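You operate a simulated robot arm through the tools that you are given. There is no shell and no other tool.

The job below is to be done with a simulated robot arm. You get a single attempt, and the scene is never put back.

## Task
Try the red gauge in both brass bushes on the bench: red tray if it goes in, else green tray.
Fine: stand the gauge back. Set down upright: red gauge.

It is judged by the outcome, as a careful person would: the job done as asked, and still so three seconds after it is handed in. It fails if anything else is knocked over, pushed out of place, dropped, spilled or broken.

## Robot
A 7-joint arm with a two-finger parallel gripper, fixed in place. Base frame: the origin is on the floor under the middle of its stand, x ahead of it, y to its left, z up; the work surface is at about z = 900. Units: mm, degrees, N and s.
It reaches about 1372 mm from its shoulder. Its first joint turns from -149.0 to 149.0 degrees. Payload 3.43 kg.
The TCP is the grasp point between the finger pads, 30 mm short of the fingertips. In the tool frame z runs along the fingers and y along their closing line. The gripper opens to 94 mm. The fingers are 28 mm wide and 10 mm thick; the gripper's body (50 by 96 mm) begins 55 mm behind the TCP.
Orientation is told as [roll, pitch, yaw] about the base's x, y, z axes, in that order, counted from this pose: with the fingers straight down and closing along the base's y, the tool's x points along the base's -x, its y along +y and its z along -z.

## Interface
- The arm moves only by the tool play_rows. Its argument "plan" is a list of rows, each an object (a shift or turn left out is 0, a gripper value left out holds the last) with "claw": the opening, from 0 (shut) to 1 (fully open); "delta_pos": the shift along the base's x, y, z in mm, a list of three; "delta_rot": the turn, a rotation vector about the base's x, y, z in degrees, a list of three. In form: [{"claw": claw, "delta_pos": [x, y, z], "delta_rot": [rx, ry, rz]}, ...]. A call has 1 to 20 rows; each row is the pose to reach, as a shift and turn from the pose commanded when the call began. Rows are played at 5 a second. More than 50 mm and 8.6 degrees between two rows, or a gripper value outside its range, and nothing of the call is played. A pose out of reach is approached as far as the arm can. The call stops where the force on the tool passes 40 N (or 10 N more than at its start, if that is more) or the arm is blocked; 0.2 s more then pass. The fingers move at their own pace (about 45 mm/s each) and stop on an object; they squeeze with about 41 N. The grip force told is the motor's: it shows also when the fingers shut on nothing. Time passes only in rows, and 0.2 s behind the last, so rows that repeat a pose let the fingers close. It gives the time, the measured TCP pose, the force on the tool (base axes), the opening and the grip force at its end, in the units of the frame above (readings bear some noise), with the torque about the TCP (base axes, N m) and any sound that the robot's microphone picked up, and new pictures: "pictures" is both (left out), scene, wrist or none.
- Cameras (640 x 400 px; columns grow to the right, rows downward): "scene" is fixed at [396.1, 649.8, 1488.4]; the picture's right is [-0.99, -0.15, 0.00], its down [-0.04, 0.24, -0.97] and it looks along [0.14, -0.96, -0.24] (base axes); focal length 368 px, centre (320, 200). "wrist" rides on the gripper at [76, 14, -102] in the tool frame; the picture's right is [-0.18, 0.98, 0.00], its down [-0.75, -0.14, -0.64] and it looks along [-0.63, -0.12, 0.77] (tool axes); focal length 243 px, centre (320, 200). There is no depth. A picture from a camera that has moved, and an enlarged one, comes with that camera's place and axes in the base frame and with its lens. The place of the scene camera against the robot may be out by one fixed shift of up to 18 mm in any direction.
- inspect(camera, box): a new picture of the part [left, top, right, bottom] of that camera's present view, enlarged. No time passes.
- job_done(): hands the job in; it is judged then, once.

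Places have to be worked out from the pictures, the camera data and where the tool is seen. Open the gripper and draw the arm clear of the work before you hand the job in, unless the task says otherwise.

The tools are called after "Request:" by a JSON object that holds its "api" and its "payload". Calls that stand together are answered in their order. play_rows: Moves the arm, as the interface text tells. Its arguments: {"type":"object","properties":{"plan":{"type":"array","items":{"type":"object","properties":{"claw":{"type":"number"},"delta_pos":{"type":"array","items":{"type":"number"}},"delta_rot":{"type":"array","items":{"type":"number"}}}}},"pictures":{"type":"string","enum":["both","scene","wrist","none"]}},"required":["plan"]} The other tools are called the same way: inspect (camera, box) takes an enlarged picture of a part of a camera's view; job_done () hands the job in.

At the start:

```text
t: 0.0
eef_pos: [396.4, -904.3, 1231.2]
tcp_rot: [0.0, 0.1, 0.0]
wrist_force: [-0.2, -0.3, 0.7]
ft_torque: [0.0, 0.02, -0.01]
finger_gap: 94.0
grasp_force: 0.1
```

scene: 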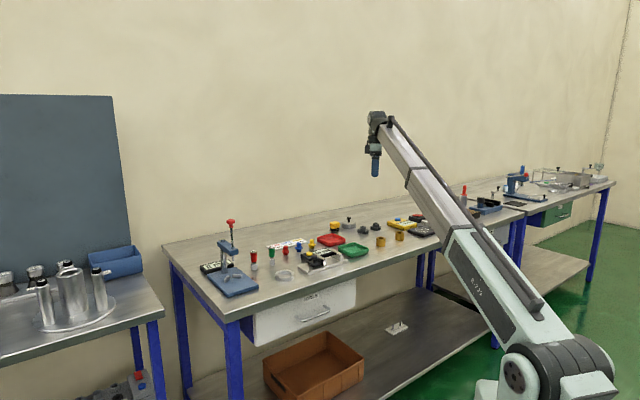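
wrist: 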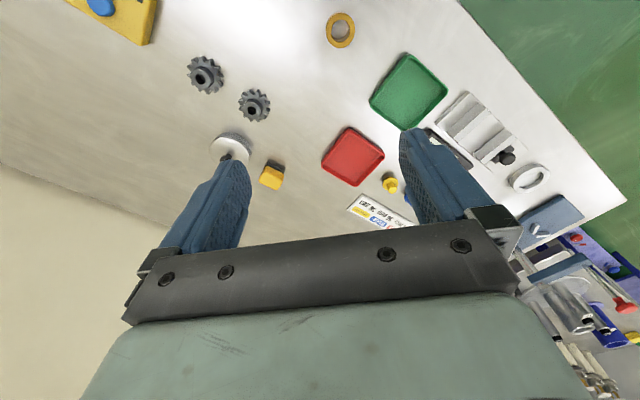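

I start by looking closely at the bench in both cameras to find the red gauge, bushes and trays.

Request:
{"api": "inspect", "payload": {"camera": "scene", "box": [190, 200, 350, 300]}}

Request:
{"api": "inspect", "payload": {"camera": "scene", "box": [300, 190, 460, 290]}}

Request:
{"api": "inspect", "payload": {"camera": "wrist", "box": [300, 0, 640, 210]}}

```text
4.00 times, centred on (270, 250) of scene
camera zoom: at [396.1, 649.8, 1488.4], right [-0.99, -0.15, 0.0], down [-0.04, 0.24, -0.97], along [0.14, -0.96, -0.24], focal length 1473 px, centre (520, 0)
```

zoom: 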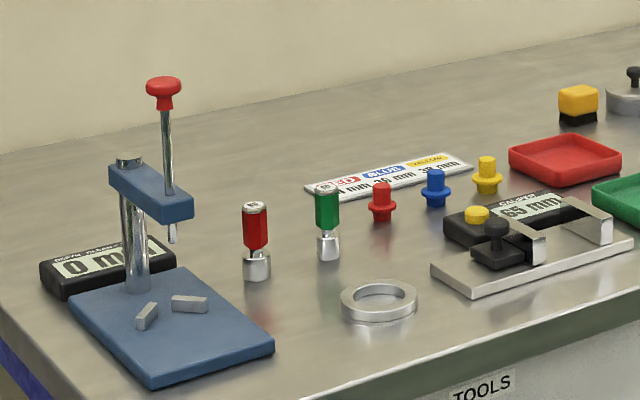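

```text
4.00 times, centred on (380, 240) of scene
camera zoom: at [396.1, 649.8, 1488.4], right [-0.99, -0.15, 0.0], down [-0.04, 0.24, -0.97], along [0.14, -0.96, -0.24], focal length 1473 px, centre (80, 40)
```

zoom: 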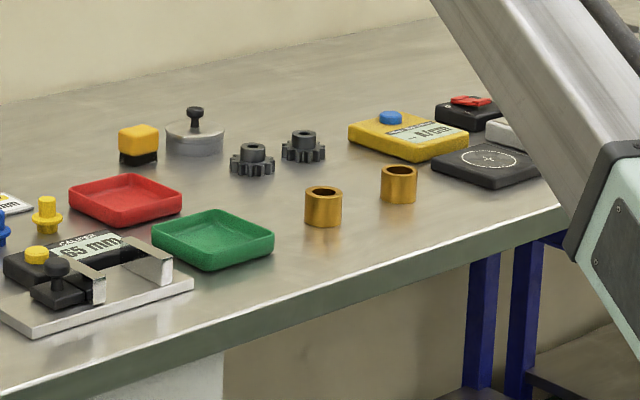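

```text
1.88 times, centred on (470, 105) of wrist
camera zoom: at [320.1, -889.3, 1333.4], right [0.18, 0.98, 0.0], down [0.75, -0.14, 0.64], along [0.63, -0.12, -0.77], focal length 457 px, centre (38, 379)
```

zoom: 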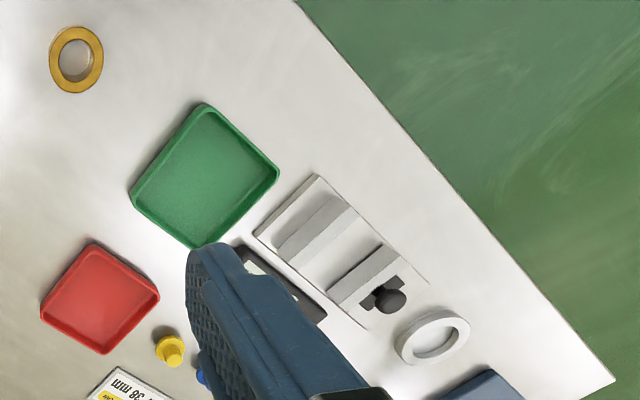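

The red gauge (red handle, steel plug down) stands near (828,-591), the green one beside it, and the two brass bushes are around (355,-880) and (265,-985), with the red and green trays between. I move back in x so the wrist camera looks at the bushes from above.

Request:
{"api": "play_rows", "payload": {"plan": [{"claw": 1, "delta_pos": [-45, 0, 0]}, {"claw": 1, "delta_pos": [-90, 0, 0]}, {"claw": 1, "delta_pos": [-135, 0, 0]}, {"claw": 1, "delta_pos": [-180, 0, 0]}, {"claw": 1, "delta_pos": [-200, 0, 0]}, {"claw": 1, "delta_pos": [-200, 0, 0]}]}}

```text
t: 1.4
eef_pos: [195.3, -906.3, 1229.4]
tcp_rot: [0.0, 0.0, 0.0]
wrist_force: [-0.2, 0.7, 0.1]
ft_torque: [0.03, 0.0, -0.01]
finger_gap: 93.9
grasp_force: 0.0
camera wrist: at [120.1, -890.3, 1331.9], right [0.18, 0.98, 0.0], down [0.75, -0.14, 0.64], along [0.63, -0.12, -0.77], focal length 243 px, centre (320, 200)
```

scene: 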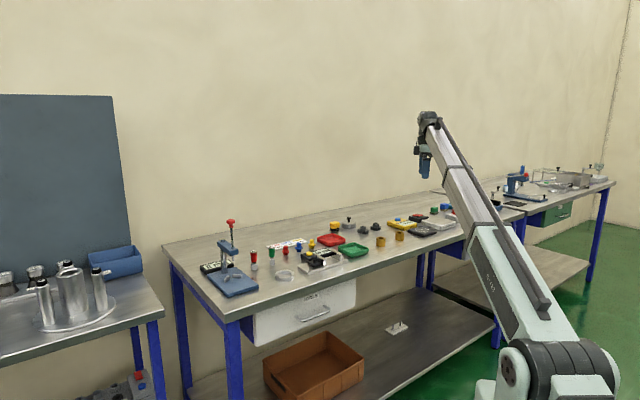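
wrist: 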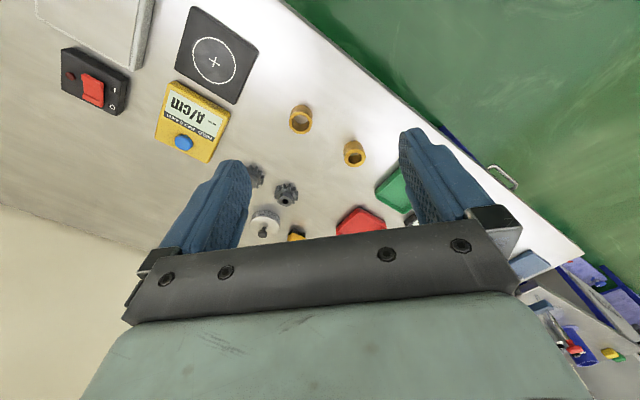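

I zoom on the bushes to get precise pixel positions and see the bores.

Request:
{"api": "inspect", "payload": {"camera": "wrist", "box": [260, 80, 420, 180]}}

Request:
{"api": "inspect", "payload": {"camera": "scene", "box": [340, 200, 440, 262]}}

```text
4.00 times, centred on (340, 130) of wrist
camera zoom: at [120.1, -890.3, 1331.9], right [0.18, 0.98, 0.0], down [0.75, -0.14, 0.64], along [0.63, -0.12, -0.77], focal length 970 px, centre (240, 480)
```

zoom: 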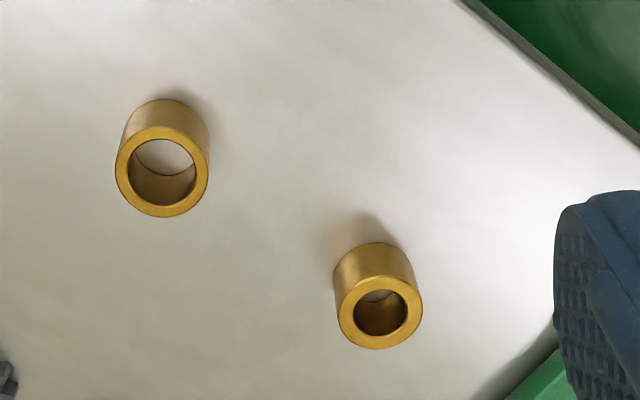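

```text
6.40 times, centred on (390, 231) of scene
camera zoom: at [396.1, 649.8, 1488.4], right [-0.99, -0.15, 0.0], down [-0.04, 0.24, -0.97], along [0.14, -0.96, -0.24], focal length 2356 px, centre (-128, 2)
```

zoom: 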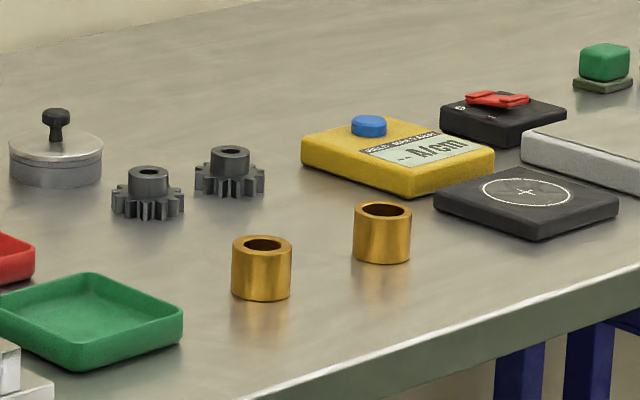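

Triangulating two wrist views gives bush 1 top at about (361,-868,932) and bush 2 top at about (276,-953,932), both ~40 mm outer, ~26 mm bore. Next I fly high over to look at the gauges.

Request:
{"api": "play_rows", "payload": {"plan": [{"delta_pos": [42, 22, 0]}, {"delta_pos": [84, 44, 0]}, {"delta_pos": [126, 66, 0]}, {"delta_pos": [168, 88, 0]}, {"delta_pos": [210, 110, 0]}, {"delta_pos": [252, 132, 0]}, {"delta_pos": [294, 154, 0]}, {"delta_pos": [336, 176, 0]}, {"delta_pos": [378, 198, 0]}, {"delta_pos": [420, 220, 0]}, {"delta_pos": [462, 242, 0]}, {"delta_pos": [504, 264, 0]}, {"delta_pos": [540, 284, 0]}, {"delta_pos": [540, 284, 0]}]}}

```text
t: 4.4
eef_pos: [735.2, -620.0, 1230.1]
tcp_rot: [-0.1, 0.0, 0.0]
wrist_force: [-0.8, 0.1, -0.1]
ft_torque: [0.03, 0.01, 0.02]
finger_gap: 94.0
grasp_force: 0.1
out of reach, approached as far as the arm can: row 3, 4, 5, 6, 7, 8, 9
camera wrist: at [659.2, -604.7, 1332.8], right [0.18, 0.98, 0.0], down [0.75, -0.14, 0.64], along [0.63, -0.12, -0.77], focal length 243 px, centre (320, 200)
```

scene: 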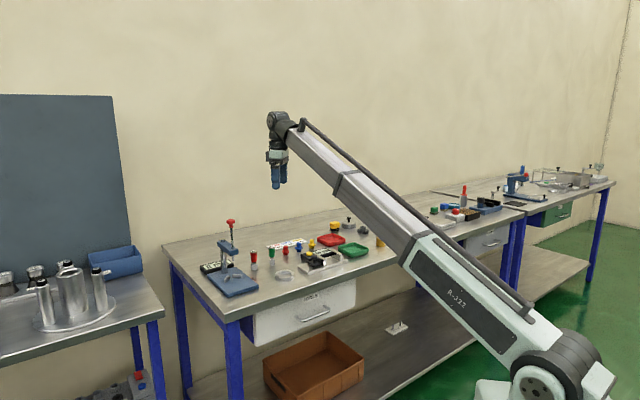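
wrist: 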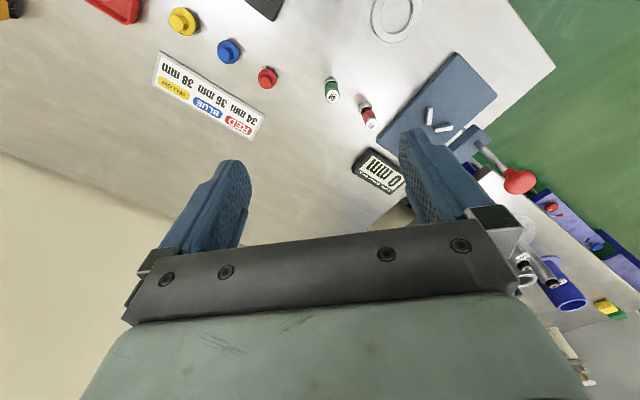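

The gauges are in view between the fingers; I zoom for position and shape (and note that radii under roughly 910 mm at this height are out of reach).

Request:
{"api": "inspect", "payload": {"camera": "wrist", "box": [300, 50, 460, 150]}}

Request:
{"api": "inspect", "payload": {"camera": "scene", "box": [230, 235, 310, 285]}}

Request:
{"api": "inspect", "payload": {"camera": "wrist", "box": [60, 0, 300, 150]}}

```text
4.00 times, centred on (380, 100) of wrist
camera zoom: at [659.2, -604.7, 1332.8], right [0.18, 0.98, 0.0], down [0.75, -0.14, 0.64], along [0.63, -0.12, -0.77], focal length 970 px, centre (80, 600)
```

zoom: 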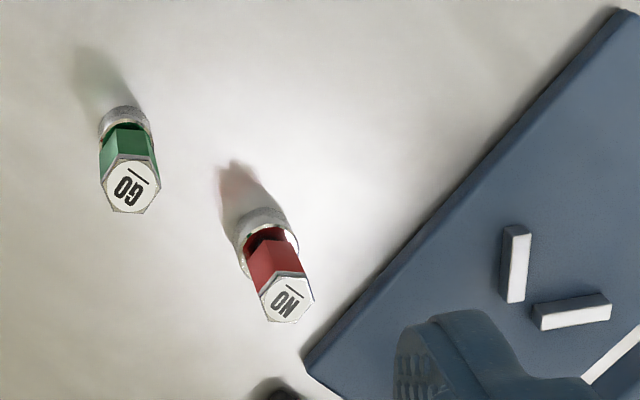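

```text
8.00 times, centred on (270, 260) of scene
camera zoom: at [396.1, 649.8, 1488.4], right [-0.99, -0.15, 0.0], down [-0.04, 0.24, -0.97], along [0.14, -0.96, -0.24], focal length 2945 px, centre (720, -280)
```

zoom: 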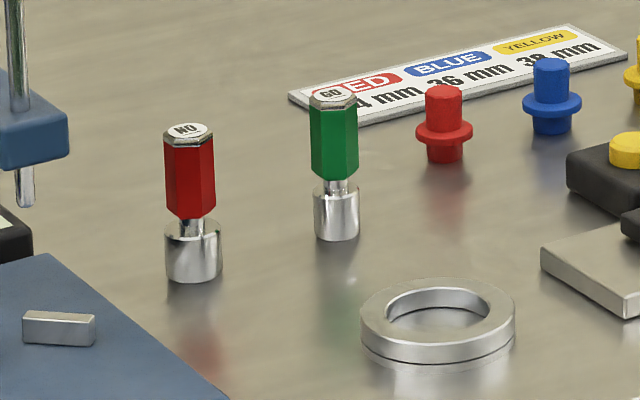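

```text
2.67 times, centred on (180, 75) of wrist
camera zoom: at [659.2, -604.7, 1332.8], right [0.18, 0.98, 0.0], down [0.75, -0.14, 0.64], along [0.63, -0.12, -0.77], focal length 647 px, centre (693, 533)
```

zoom: 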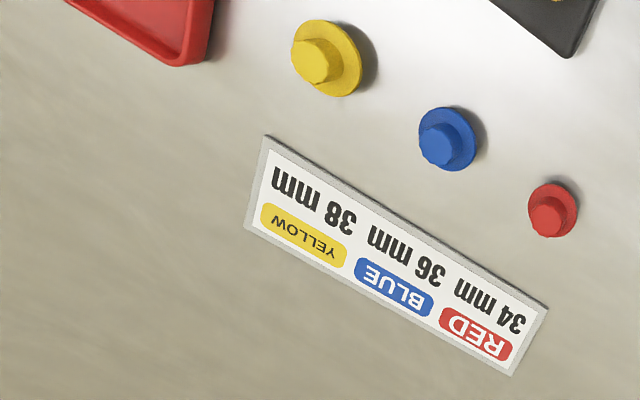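

The red "NO" gauge has a ~26.5 mm steel plug and hex handle, total height ~70 mm, at about (823,-554). I move above it at a safe height, to refine its position with a closer view.

Request:
{"api": "play_rows", "payload": {"plan": [{"delta_pos": [30, 22, -20]}, {"delta_pos": [60, 44, -40]}, {"delta_pos": [87, 66, -65]}, {"delta_pos": [87, 66, -100]}, {"delta_pos": [87, 66, -131]}, {"delta_pos": [87, 66, -131]}, {"delta_pos": [87, 66, -131]}]}}

```text
t: 6.0
eef_pos: [822.6, -555.3, 1100.1]
tcp_rot: [-0.1, 0.1, 0.0]
wrist_force: [-0.4, 0.0, -0.8]
ft_torque: [-0.01, -0.02, 0.0]
finger_gap: 94.1
grasp_force: 0.1
camera wrist: at [747.1, -538.8, 1201.8], right [0.18, 0.98, 0.0], down [0.75, -0.14, 0.64], along [0.63, -0.12, -0.77], focal length 243 px, centre (320, 200)
```

scene: 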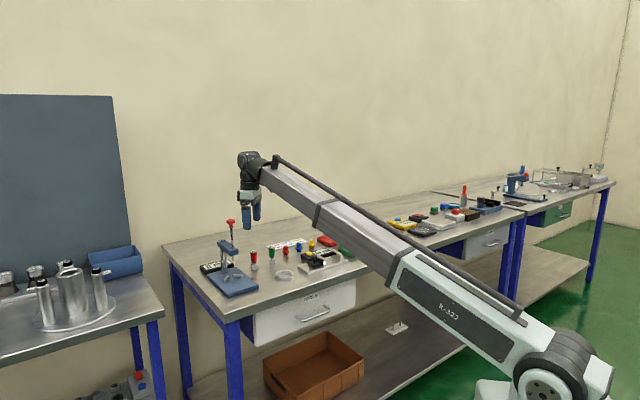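
wrist: 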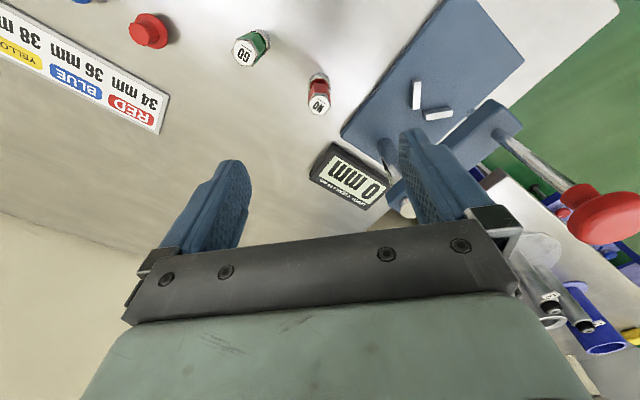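

Request:
{"api": "inspect", "payload": {"camera": "wrist", "box": [280, 60, 360, 110]}}

Request:
{"api": "inspect", "payload": {"camera": "wrist", "box": [220, 20, 380, 120]}}

```text
8.00 times, centred on (320, 85) of wrist
camera zoom: at [747.1, -538.8, 1201.8], right [0.18, 0.98, 0.0], down [0.75, -0.14, 0.64], along [0.63, -0.12, -0.77], focal length 1941 px, centre (320, 1120)
```

zoom: 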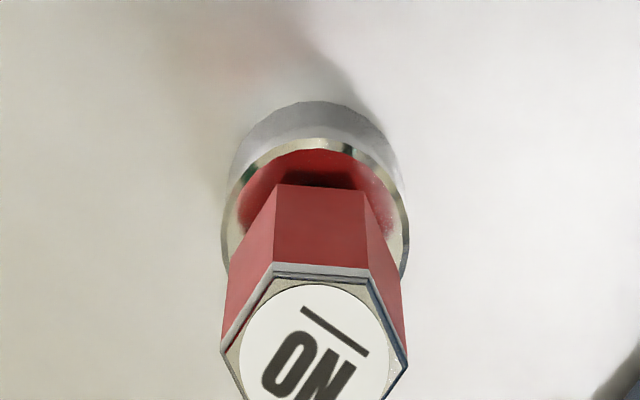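

```text
4.00 times, centred on (300, 70) of wrist
camera zoom: at [747.1, -538.8, 1201.8], right [0.18, 0.98, 0.0], down [0.75, -0.14, 0.64], along [0.63, -0.12, -0.77], focal length 970 px, centre (400, 720)
```

zoom: 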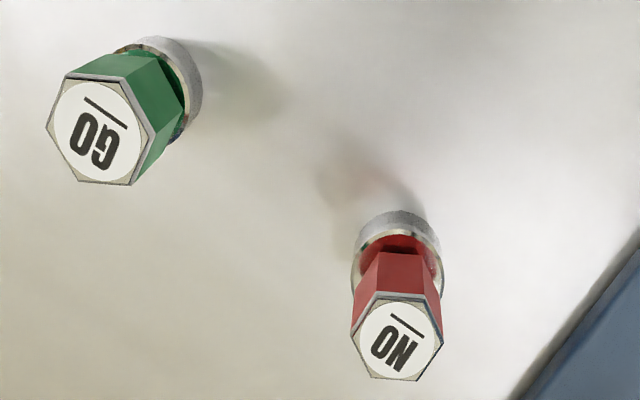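

The hex flats face about 106°/46°/-14°, so I yaw the tool +16° to close on flats; the gauge axis is at about (823.3,-553.7), top z≈970. I descend partway with a moderate opening and check the alignment.

Request:
{"api": "play_rows", "payload": {"plan": [{"claw": 0.65, "delta_pos": [0, 0.5, -20], "delta_rot": [0, 0, 8]}, {"claw": 0.65, "delta_pos": [0, 0.5, -50], "delta_rot": [0, 0, 16]}, {"claw": 0.65, "delta_pos": [0, 0.5, -80], "delta_rot": [0, 0, 16]}, {"claw": 0.65, "delta_pos": [0, 0.5, -90], "delta_rot": [0, 0, 16]}, {"claw": 0.65, "delta_pos": [0, 0.5, -90], "delta_rot": [0, 0, 16]}]}}

```text
t: 7.2
eef_pos: [823.7, -554.8, 1009.8]
tcp_rot: [0.0, 0.0, 16.0]
wrist_force: [1.1, 0.0, 0.3]
ft_torque: [0.02, 0.01, 0.03]
finger_gap: 60.9
grasp_force: 0.1
camera wrist: at [746.5, -561.2, 1111.7], right [-0.09, 1.0, 0.0], down [0.76, 0.07, 0.64], along [0.64, 0.06, -0.77], focal length 243 px, centre (320, 200)
```

scene: 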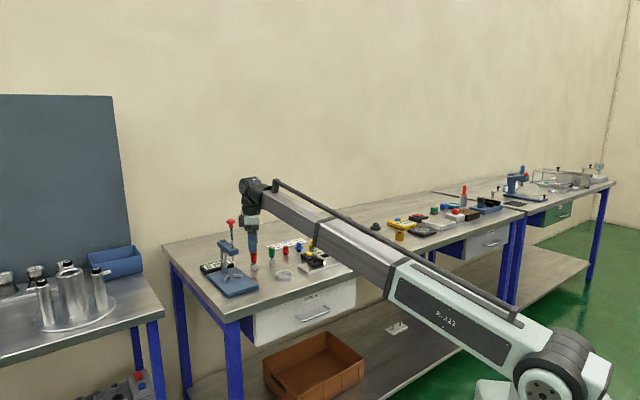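
wrist: 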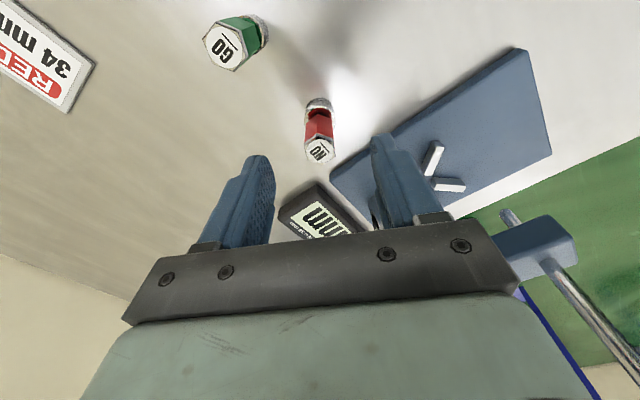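

The gauge top appears at (319,150), exactly where the tool axis projects (320,151), so alignment is within about a millimetre. I descend to TCP z≈967 and close on the handle.

Request:
{"api": "play_rows", "payload": {"plan": [{"claw": 0.65, "delta_pos": [0, 0, -15]}, {"claw": 0.65, "delta_pos": [0, 0, -30]}, {"claw": 0.65, "delta_pos": [0, 0, -43]}, {"claw": 0.65, "delta_pos": [0, 0, -43]}, {"claw": 0.1, "delta_pos": [0, 0, -43]}, {"claw": 0.1, "delta_pos": [0, 0, -43]}, {"claw": 0.1, "delta_pos": [0, 0, -43]}, {"claw": 0.1, "delta_pos": [0, 0, -43]}, {"claw": 0.1, "delta_pos": [0, 0, -43]}]}}

```text
t: 9.2
eef_pos: [823.7, -554.9, 966.2]
tcp_rot: [0.0, 0.1, 16.0]
wrist_force: [0.2, 0.5, -0.9]
ft_torque: [0.04, 0.01, 0.01]
finger_gap: 19.8
grasp_force: 41.3
camera wrist: at [746.9, -560.2, 1068.3], right [-0.09, 1.0, 0.0], down [0.76, 0.07, 0.64], along [0.64, 0.06, -0.77], focal length 243 px, centre (320, 200)
```

scene: 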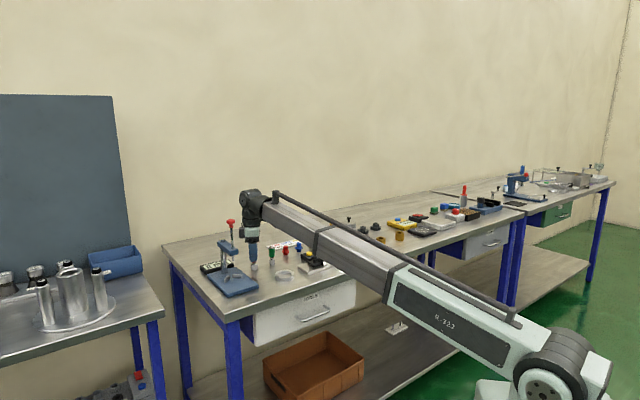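
wrist: 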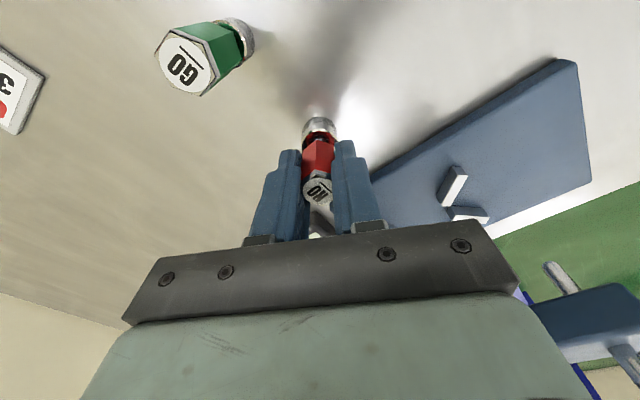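

The fingers closed on the handle with 19.8 mm gap and 41 N, consistent with the hex flats. I zoom to record exactly how the gauge sits in the grip.

Request:
{"api": "inspect", "payload": {"camera": "wrist", "box": [280, 105, 360, 155]}}

Request:
{"api": "inspect", "payload": {"camera": "wrist", "box": [240, 110, 400, 210]}}

```text
8.00 times, centred on (320, 130) of wrist
camera zoom: at [746.9, -560.2, 1068.3], right [-0.09, 1.0, 0.0], down [0.76, 0.07, 0.64], along [0.64, 0.06, -0.77], focal length 1941 px, centre (320, 760)
```

zoom: 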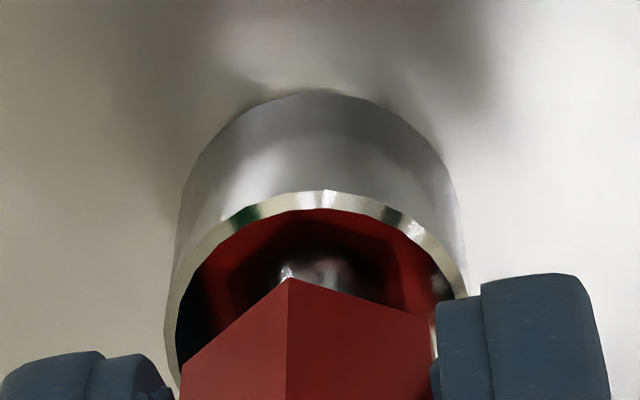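

```text
4.00 times, centred on (320, 160) of wrist
camera zoom: at [746.9, -560.2, 1068.3], right [-0.09, 1.0, 0.0], down [0.76, 0.07, 0.64], along [0.64, 0.06, -0.77], focal length 970 px, centre (320, 360)
```

zoom: 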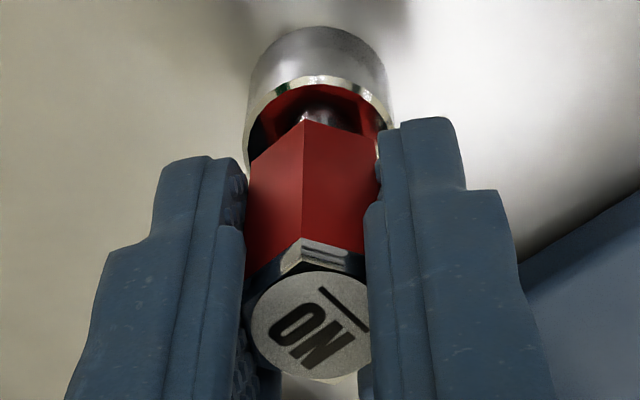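

The plug (~26 mm) is centred on the tool axis within about half a millimetre. I lift straight up and check the hold.

Request:
{"api": "play_rows", "payload": {"plan": [{"claw": 0.1, "delta_pos": [0, 0, 10]}, {"claw": 0.1, "delta_pos": [0, 0, 40]}, {"claw": 0.1, "delta_pos": [0, 0, 85]}, {"claw": 0.1, "delta_pos": [0, 0, 133]}, {"claw": 0.1, "delta_pos": [0, 0, 133]}]}}

```text
t: 10.4
eef_pos: [825.5, -555.9, 1098.8]
tcp_rot: [0.1, 0.0, 16.0]
wrist_force: [-0.6, 0.2, -0.8]
ft_torque: [-0.03, -0.04, 0.04]
finger_gap: 19.7
grasp_force: 41.1
camera wrist: at [748.1, -562.0, 1201.7], right [-0.09, 1.0, 0.0], down [0.76, 0.07, 0.64], along [0.64, 0.06, -0.77], focal length 243 px, centre (320, 200)
```

scene: 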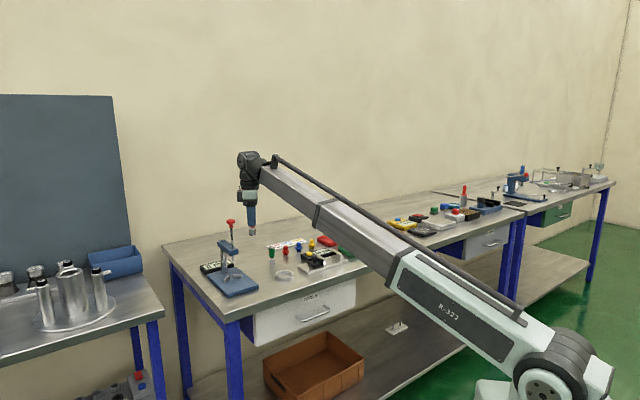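
wrist: 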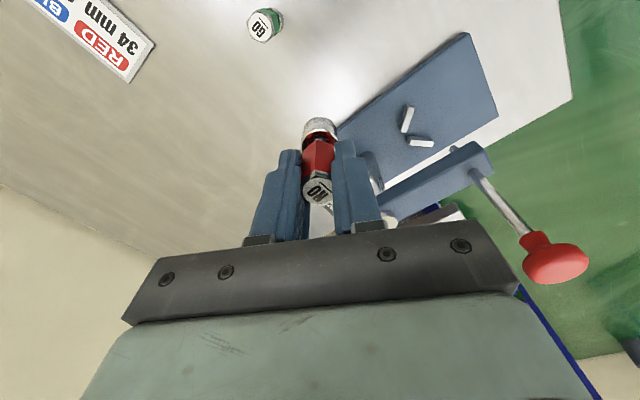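

The gauge is firmly held, base clear. I carry it along an arc (staying outside the reach gap) to above bush 1.

Request:
{"api": "play_rows", "payload": {"plan": [{"claw": 0.1, "delta_pos": [-33, -34, 0]}, {"claw": 0.1, "delta_pos": [-67, -68, 0]}, {"claw": 0.1, "delta_pos": [-101, -102, 0]}, {"claw": 0.1, "delta_pos": [-135, -136, 0]}, {"claw": 0.1, "delta_pos": [-169, -170, 0]}, {"claw": 0.1, "delta_pos": [-203, -206, 0]}, {"claw": 0.1, "delta_pos": [-246, -224, 0]}, {"claw": 0.1, "delta_pos": [-289, -242, 0]}, {"claw": 0.1, "delta_pos": [-333, -260, 0]}, {"claw": 0.1, "delta_pos": [-377, -278, 0]}, {"claw": 0.1, "delta_pos": [-420, -296, 0]}, {"claw": 0.1, "delta_pos": [-462.8, -314, 0]}, {"claw": 0.1, "delta_pos": [-462.8, -314, 0]}, {"claw": 0.1, "delta_pos": [-462.8, -314, 0]}]}}

```text
t: 13.4
eef_pos: [359.4, -865.8, 1100.2]
tcp_rot: [0.0, 0.0, 16.0]
wrist_force: [0.1, 0.0, -0.4]
ft_torque: [0.0, 0.02, -0.02]
finger_gap: 19.6
grasp_force: 41.0
camera wrist: at [282.4, -872.7, 1203.1], right [-0.09, 1.0, 0.0], down [0.76, 0.07, 0.64], along [0.64, 0.06, -0.77], focal length 243 px, centre (320, 200)
```

scene: 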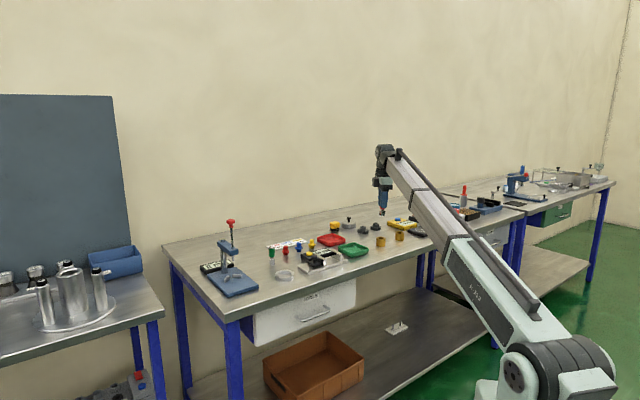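
wrist: 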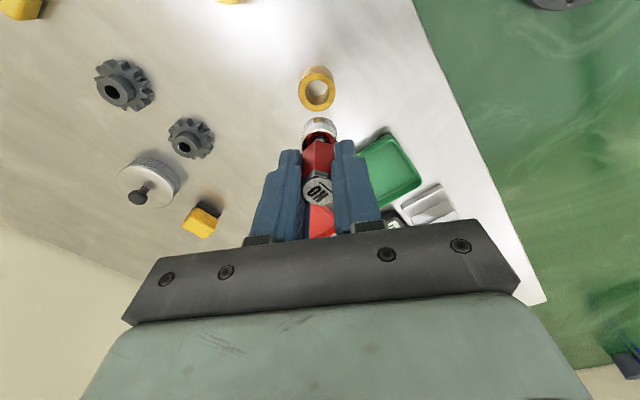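

Request:
{"api": "inspect", "payload": {"camera": "wrist", "box": [280, 60, 360, 110]}}

Request:
{"api": "inspect", "payload": {"camera": "wrist", "box": [280, 105, 360, 155]}}

```text
8.00 times, centred on (320, 85) of wrist
camera zoom: at [282.4, -872.7, 1203.1], right [-0.09, 1.0, 0.0], down [0.76, 0.07, 0.64], along [0.64, 0.06, -0.77], focal length 1941 px, centre (320, 1120)
```

zoom: 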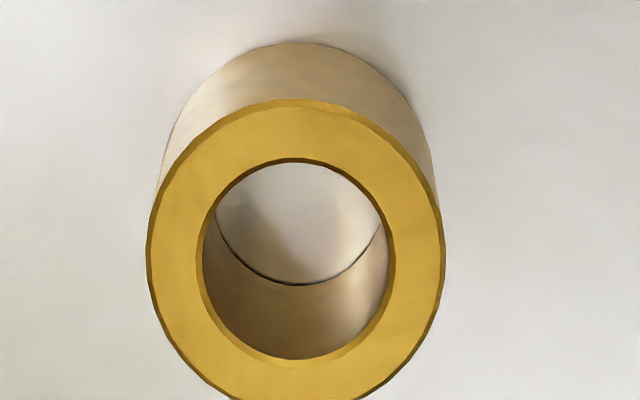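

```text
8.00 times, centred on (320, 130) of wrist
camera zoom: at [282.4, -872.7, 1203.1], right [-0.09, 1.0, 0.0], down [0.76, 0.07, 0.64], along [0.64, 0.06, -0.77], focal length 1941 px, centre (320, 760)
```

zoom: 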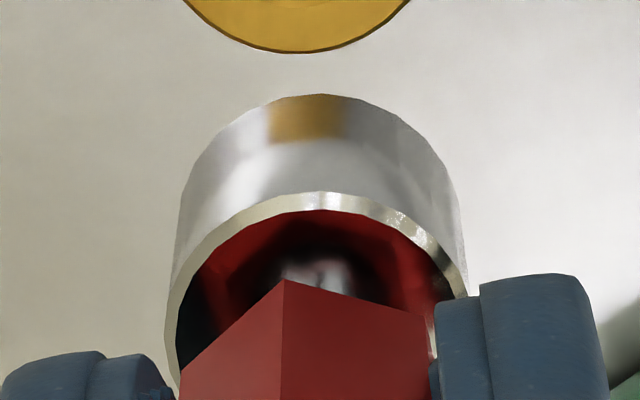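

Bush 1's bore centre is offset about (+1.2,-3.1) mm from the tool axis. I correct that and descend until the plug is ~6 mm above the bush, then compare edges.

Request:
{"api": "play_rows", "payload": {"plan": [{"claw": 0.1, "delta_pos": [1.2, -3.1, -30]}, {"claw": 0.1, "delta_pos": [1.2, -3.1, -60]}, {"claw": 0.1, "delta_pos": [1.2, -3.1, -80]}, {"claw": 0.1, "delta_pos": [1.2, -3.1, -94]}, {"claw": 0.1, "delta_pos": [1.2, -3.1, -94]}, {"claw": 0.1, "delta_pos": [1.2, -3.1, -94]}]}}

Request:
{"api": "inspect", "payload": {"camera": "wrist", "box": [280, 90, 360, 140]}}

Request:
{"api": "inspect", "payload": {"camera": "scene", "box": [350, 210, 414, 250]}}

```text
t: 14.8
eef_pos: [361.0, -871.1, 1007.1]
tcp_rot: [0.0, 0.0, 16.0]
wrist_force: [-0.3, 0.4, -1.5]
ft_torque: [0.02, 0.0, -0.02]
finger_gap: 19.4
grasp_force: 41.0
camera wrist: at [283.8, -876.9, 1108.7], right [-0.09, 1.0, 0.0], down [0.76, 0.07, 0.64], along [0.64, 0.06, -0.77], focal length 243 px, centre (320, 200)
```

scene: 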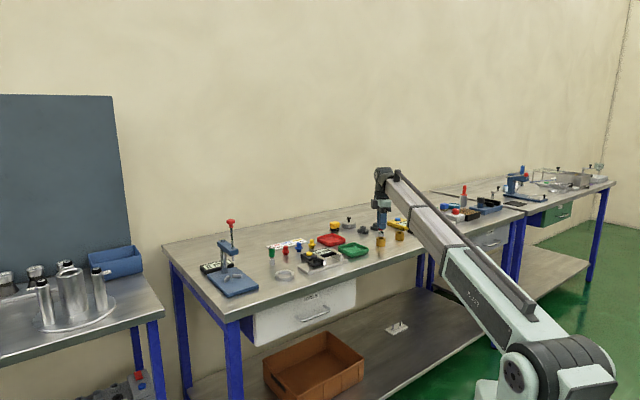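
wrist: 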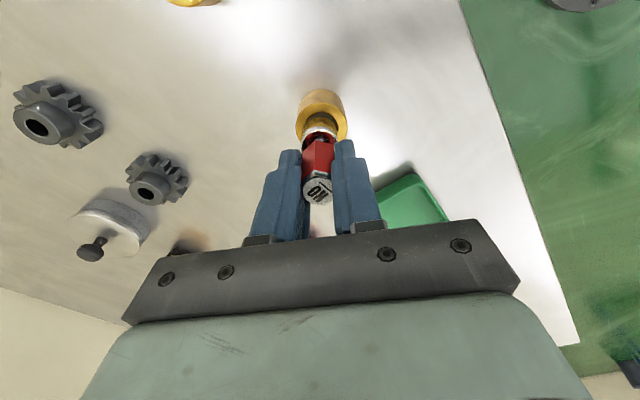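

```text
8.00 times, centred on (320, 115) of wrist
camera zoom: at [283.8, -876.9, 1108.7], right [-0.09, 1.0, 0.0], down [0.76, 0.07, 0.64], along [0.64, 0.06, -0.77], focal length 1941 px, centre (320, 880)
```

zoom: 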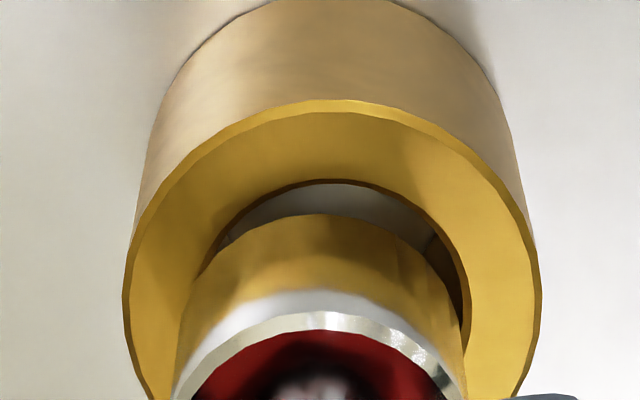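

```text
10.00 times, centred on (382, 230) of scene
camera zoom: at [396.1, 649.8, 1488.4], right [-0.99, -0.15, 0.0], down [-0.04, 0.24, -0.97], along [0.14, -0.96, -0.24], focal length 3682 px, centre (-300, -100)
```

zoom: 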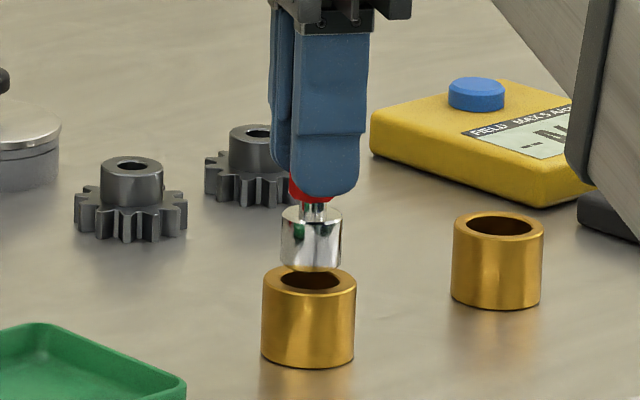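

The bush centre now appears ~1.3 mm to the image right of the plug and aligned fore-aft. I correct by that, lower 3 mm and re-check before contact.

Request:
{"api": "play_rows", "payload": {"plan": [{"claw": 0.1, "delta_pos": [-0.1, 1.3, 0]}, {"claw": 0.1, "delta_pos": [-0.1, 1.3, -3]}, {"claw": 0.1, "delta_pos": [-0.1, 1.3, -3]}, {"claw": 0.1, "delta_pos": [-0.1, 1.3, -3]}], "pictures": "none"}}

Request:
{"api": "inspect", "payload": {"camera": "wrist", "box": [280, 90, 360, 140]}}

Request:
{"api": "inspect", "payload": {"camera": "scene", "box": [364, 220, 396, 240]}}

```text
t: 15.8
eef_pos: [360.5, -868.2, 1003.4]
tcp_rot: [0.0, -0.1, 16.0]
wrist_force: [0.7, 0.6, -0.9]
ft_torque: [-0.01, 0.01, 0.02]
finger_gap: 19.6
grasp_force: 40.7
```

```text
8.00 times, centred on (320, 115) of wrist
camera zoom: at [284.4, -875.7, 1105.9], right [-0.09, 1.0, 0.0], down [0.76, 0.07, 0.64], along [0.64, 0.06, -0.77], focal length 1941 px, centre (320, 880)
```

zoom: 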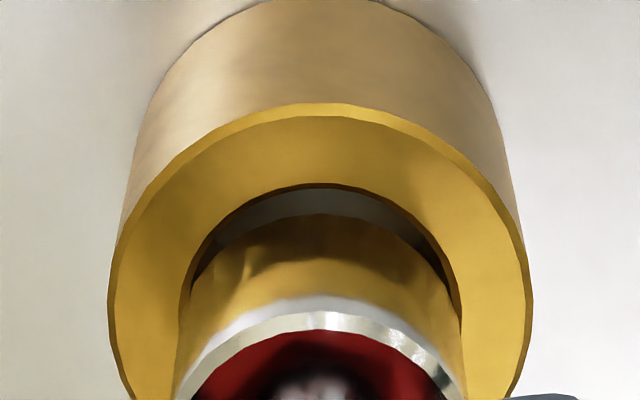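

```text
16.00 times, centred on (380, 230) of scene
camera zoom: at [396.1, 649.8, 1488.4], right [-0.99, -0.15, 0.0], down [-0.04, 0.24, -0.97], along [0.14, -0.96, -0.24], focal length 5891 px, centre (-640, -280)
```

zoom: 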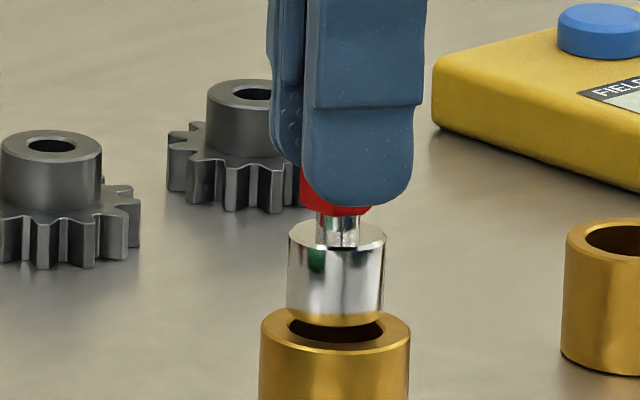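

The plug is now centred left-right over bush 1. I lower in small steps towards contact, watching the force.

Request:
{"api": "play_rows", "payload": {"plan": [{"claw": 0.1, "delta_pos": [0, 0, -1]}, {"claw": 0.1, "delta_pos": [0, 0, -2]}, {"claw": 0.1, "delta_pos": [0, 0, -3]}, {"claw": 0.1, "delta_pos": [0, 0, -3]}], "pictures": "none"}}

Request:
{"api": "inspect", "payload": {"camera": "wrist", "box": [280, 90, 360, 140]}}

Request:
{"api": "inspect", "payload": {"camera": "scene", "box": [364, 220, 396, 240]}}

```text
t: 16.8
eef_pos: [362.0, -871.0, 1002.3]
tcp_rot: [0.0, 0.0, 16.0]
wrist_force: [0.8, 0.6, -0.8]
ft_torque: [0.0, 0.01, 0.01]
finger_gap: 19.6
grasp_force: 41.6
```

```text
8.00 times, centred on (320, 115) of wrist
camera zoom: at [283.9, -876.2, 1103.2], right [-0.09, 1.0, 0.0], down [0.76, 0.07, 0.64], along [0.64, 0.06, -0.77], focal length 1941 px, centre (320, 880)
```

zoom: 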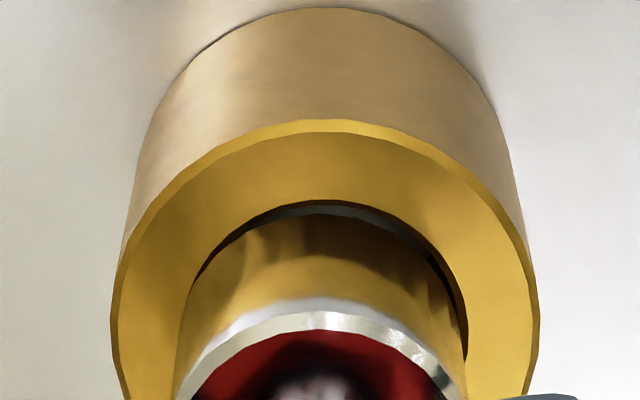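

```text
16.00 times, centred on (380, 230) of scene
camera zoom: at [396.1, 649.8, 1488.4], right [-0.99, -0.15, 0.0], down [-0.04, 0.24, -0.97], along [0.14, -0.96, -0.24], focal length 5891 px, centre (-640, -280)
```

zoom: 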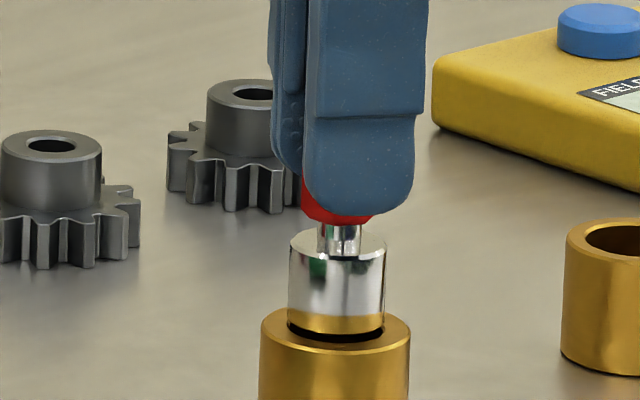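

No contact yet; the plug end is almost at the bore mouth and nearly concentric. I nudge by half a millimetre and keep lowering in half-millimetre steps.

Request:
{"api": "play_rows", "payload": {"plan": [{"claw": 0.1, "delta_pos": [-0.4, 0.3, -0.5]}, {"claw": 0.1, "delta_pos": [-0.4, 0.3, -1]}, {"claw": 0.1, "delta_pos": [-0.4, 0.3, -1.5]}, {"claw": 0.1, "delta_pos": [-0.4, 0.3, -1.5]}], "pictures": "none"}}

Request:
{"api": "inspect", "payload": {"camera": "wrist", "box": [280, 90, 360, 140]}}

Request:
{"api": "inspect", "payload": {"camera": "scene", "box": [364, 220, 396, 240]}}

```text
t: 17.8
eef_pos: [360.8, -869.2, 999.3]
tcp_rot: [0.0, -0.1, 16.0]
wrist_force: [1.5, 0.5, -1.4]
ft_torque: [-0.01, -0.02, 0.02]
finger_gap: 19.3
grasp_force: 41.6
```

```text
8.00 times, centred on (320, 115) of wrist
camera zoom: at [283.5, -875.9, 1101.4], right [-0.09, 1.0, 0.0], down [0.76, 0.07, 0.64], along [0.64, 0.06, -0.77], focal length 1941 px, centre (320, 880)
```

zoom: 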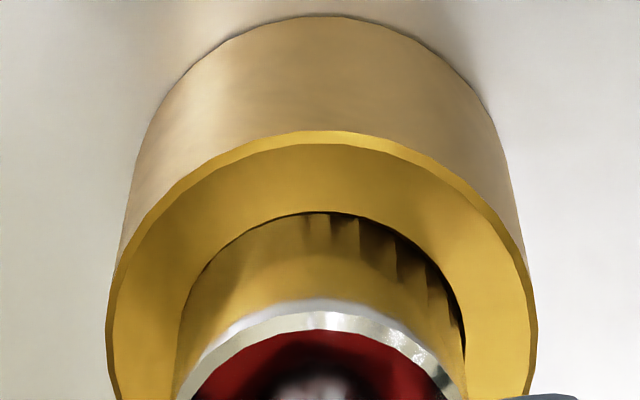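

```text
16.00 times, centred on (380, 230) of scene
camera zoom: at [396.1, 649.8, 1488.4], right [-0.99, -0.15, 0.0], down [-0.04, 0.24, -0.97], along [0.14, -0.96, -0.24], focal length 5891 px, centre (-640, -280)
```

zoom: 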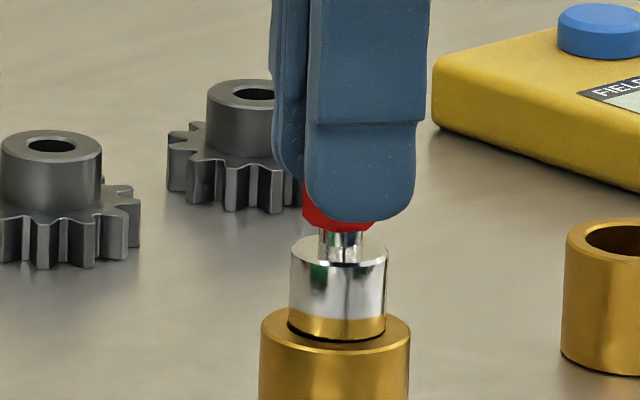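

Now a slight gap shows on the image right, so I shift ~0.4 mm that way and continue down 1.5 mm.

Request:
{"api": "play_rows", "payload": {"plan": [{"claw": 0.1, "delta_pos": [0, 0.4, 0]}, {"claw": 0.1, "delta_pos": [0, 0.4, -0.5]}, {"claw": 0.1, "delta_pos": [0, 0.4, -1]}, {"claw": 0.1, "delta_pos": [0, 0.4, -1.5]}, {"claw": 0.1, "delta_pos": [0, 0.4, -1.5]}], "pictures": "none"}}

Request:
{"api": "inspect", "payload": {"camera": "wrist", "box": [280, 90, 360, 140]}}

Request:
{"api": "inspect", "payload": {"camera": "scene", "box": [364, 220, 396, 240]}}

```text
t: 19.0
eef_pos: [360.9, -869.0, 998.5]
tcp_rot: [-0.1, -0.1, 16.0]
wrist_force: [1.5, -2.3, 11.8]
ft_torque: [-0.16, -0.01, -0.04]
finger_gap: 19.4
grasp_force: 40.7
```

```text
8.00 times, centred on (320, 115) of wrist
camera zoom: at [283.8, -875.4, 1100.8], right [-0.09, 1.0, 0.0], down [0.76, 0.07, 0.64], along [0.64, 0.06, -0.77], focal length 1941 px, centre (320, 880)
```

zoom: 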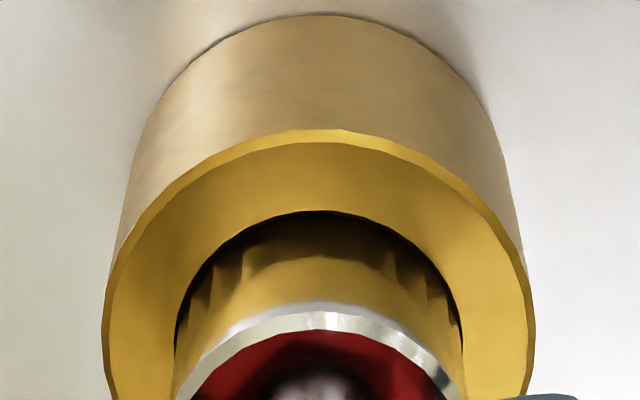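

```text
16.00 times, centred on (380, 230) of scene
camera zoom: at [396.1, 649.8, 1488.4], right [-0.99, -0.15, 0.0], down [-0.04, 0.24, -0.97], along [0.14, -0.96, -0.24], focal length 5891 px, centre (-640, -280)
```

zoom: 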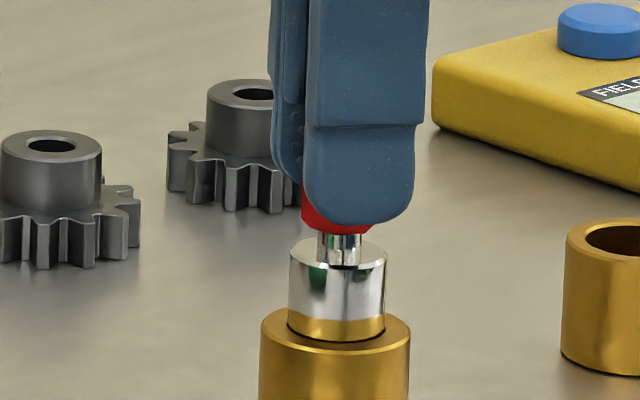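

First contact: 12 N upward with the plug end at the bore mouth (z≈931), visually concentric. I press slightly more to see whether it slides in or is blocked.

Request:
{"api": "play_rows", "payload": {"plan": [{"claw": 0.1, "delta_pos": [0, 0, -0.3]}, {"claw": 0.1, "delta_pos": [0, 0, -0.6]}, {"claw": 0.1, "delta_pos": [0, 0, -0.6]}, {"claw": 0.1, "delta_pos": [0, 0, -0.6]}], "pictures": "none"}}

Request:
{"api": "inspect", "payload": {"camera": "wrist", "box": [280, 90, 360, 140]}}

```text
t: 20.0
eef_pos: [360.0, -869.2, 997.7]
tcp_rot: [-0.2, 0.0, 16.0]
wrist_force: [3.1, -4.1, 31.4]
ft_torque: [-0.21, -0.12, -0.08]
finger_gap: 19.4
grasp_force: 40.5
```

```text
8.00 times, centred on (320, 115) of wrist
camera zoom: at [283.6, -875.2, 1100.1], right [-0.09, 1.0, 0.0], down [0.76, 0.07, 0.64], along [0.64, 0.06, -0.77], focal length 1941 px, centre (320, 880)
```

zoom: 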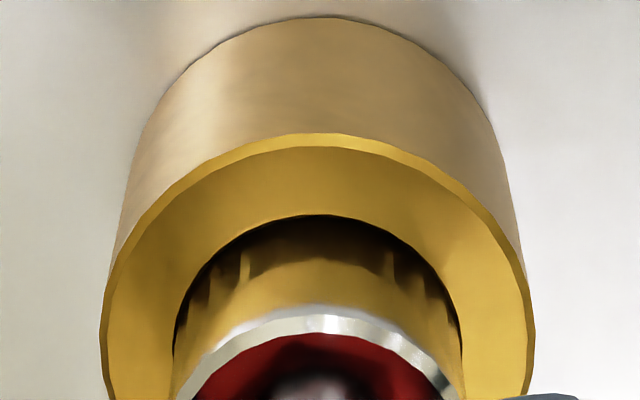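

31 N for 0.6 mm more: blocked, with the reaction centred near the axis. To be sure it isn't just misalignment, I lift clear, shift in the direction of the side force (+x,-y) and try again.

Request:
{"api": "play_rows", "payload": {"plan": [{"claw": 0.1, "delta_pos": [0, 0, 1]}, {"claw": 0.1, "delta_pos": [0.4, -0.5, 2]}, {"claw": 0.1, "delta_pos": [0.4, -0.5, 1]}, {"claw": 0.1, "delta_pos": [0.4, -0.5, 0.3]}, {"claw": 0.1, "delta_pos": [0.4, -0.5, 0.0]}, {"claw": 0.1, "delta_pos": [0.4, -0.5, 0.0]}], "pictures": "none"}}

Request:
{"api": "inspect", "payload": {"camera": "wrist", "box": [280, 90, 360, 140]}}

```text
t: 21.4
eef_pos: [360.8, -868.6, 997.1]
tcp_rot: [-0.1, 0.0, 16.0]
wrist_force: [-3.1, -4.8, 25.5]
ft_torque: [-0.26, 0.17, -0.03]
finger_gap: 19.3
grasp_force: 40.9
```

```text
8.00 times, centred on (320, 115) of wrist
camera zoom: at [283.8, -875.2, 1100.1], right [-0.09, 1.0, 0.0], down [0.76, 0.07, 0.64], along [0.64, 0.06, -0.77], focal length 1941 px, centre (320, 880)
```

zoom: 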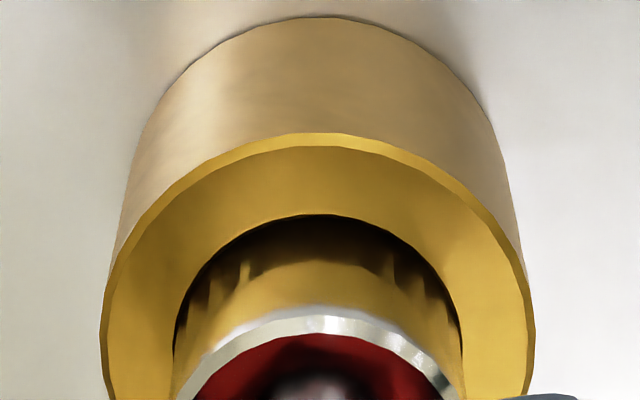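

Again blocked (25 N), and the bush has visibly self-centred on the plug, so the gauge does not enter bush 1 → green tray. I lift off and move over bush 2.

Request:
{"api": "play_rows", "payload": {"plan": [{"claw": 0.1, "delta_pos": [0, 0, 2]}, {"claw": 0.1, "delta_pos": [0, 0, 20]}, {"claw": 0.1, "delta_pos": [0, 0, 60]}, {"claw": 0.1, "delta_pos": [-30, -30, 70]}, {"claw": 0.1, "delta_pos": [-60, -60, 70]}, {"claw": 0.1, "delta_pos": [-84.5, -85, 70]}, {"claw": 0.1, "delta_pos": [-84.5, -85, 70]}, {"claw": 0.1, "delta_pos": [-84.5, -85, 70]}]}}

Request:
{"api": "inspect", "payload": {"camera": "wrist", "box": [280, 70, 360, 120]}}

Request:
{"api": "inspect", "payload": {"camera": "scene", "box": [350, 210, 414, 250]}}

```text
t: 23.2
eef_pos: [276.9, -955.2, 1064.9]
tcp_rot: [0.0, 0.0, 16.0]
wrist_force: [-0.1, 1.0, -0.9]
ft_torque: [0.03, 0.04, 0.03]
finger_gap: 19.5
grasp_force: 41.5
camera wrist: at [200.1, -960.7, 1165.8], right [-0.09, 1.0, 0.0], down [0.76, 0.07, 0.64], along [0.64, 0.06, -0.77], focal length 243 px, centre (320, 200)
```

scene: 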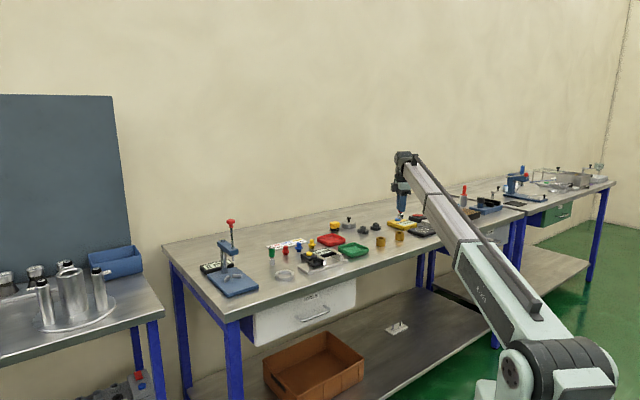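
wrist: 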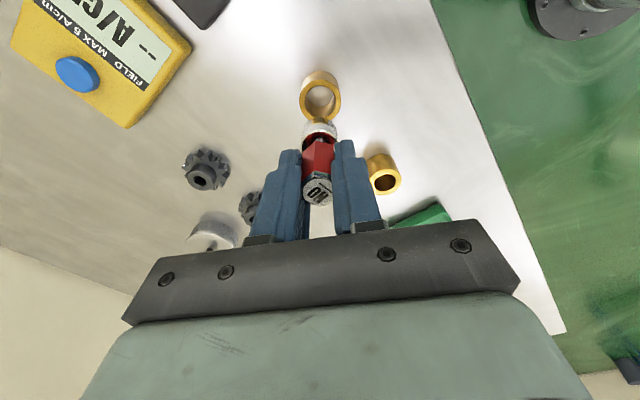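

```text
8.00 times, centred on (320, 95) of wrist
camera zoom: at [200.1, -960.7, 1165.8], right [-0.09, 1.0, 0.0], down [0.76, 0.07, 0.64], along [0.64, 0.06, -0.77], focal length 1941 px, centre (320, 1040)
```

zoom: 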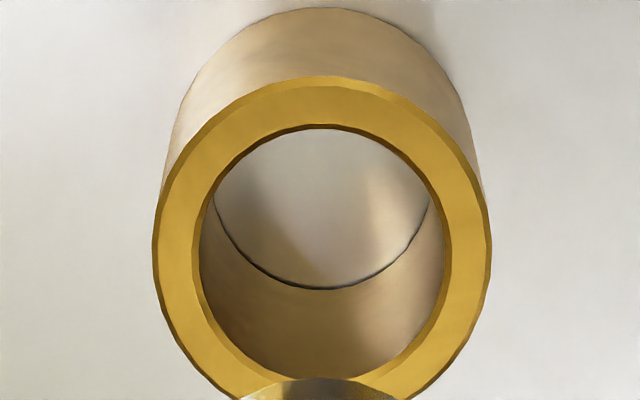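

```text
10.00 times, centred on (382, 230) of scene
camera zoom: at [396.1, 649.8, 1488.4], right [-0.99, -0.15, 0.0], down [-0.04, 0.24, -0.97], along [0.14, -0.96, -0.24], focal length 3682 px, centre (-300, -100)
```

zoom: 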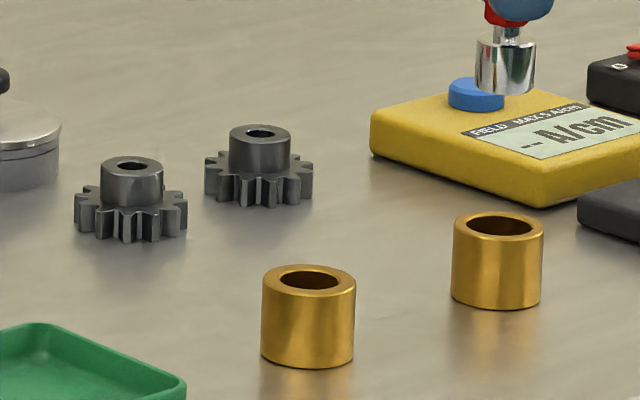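

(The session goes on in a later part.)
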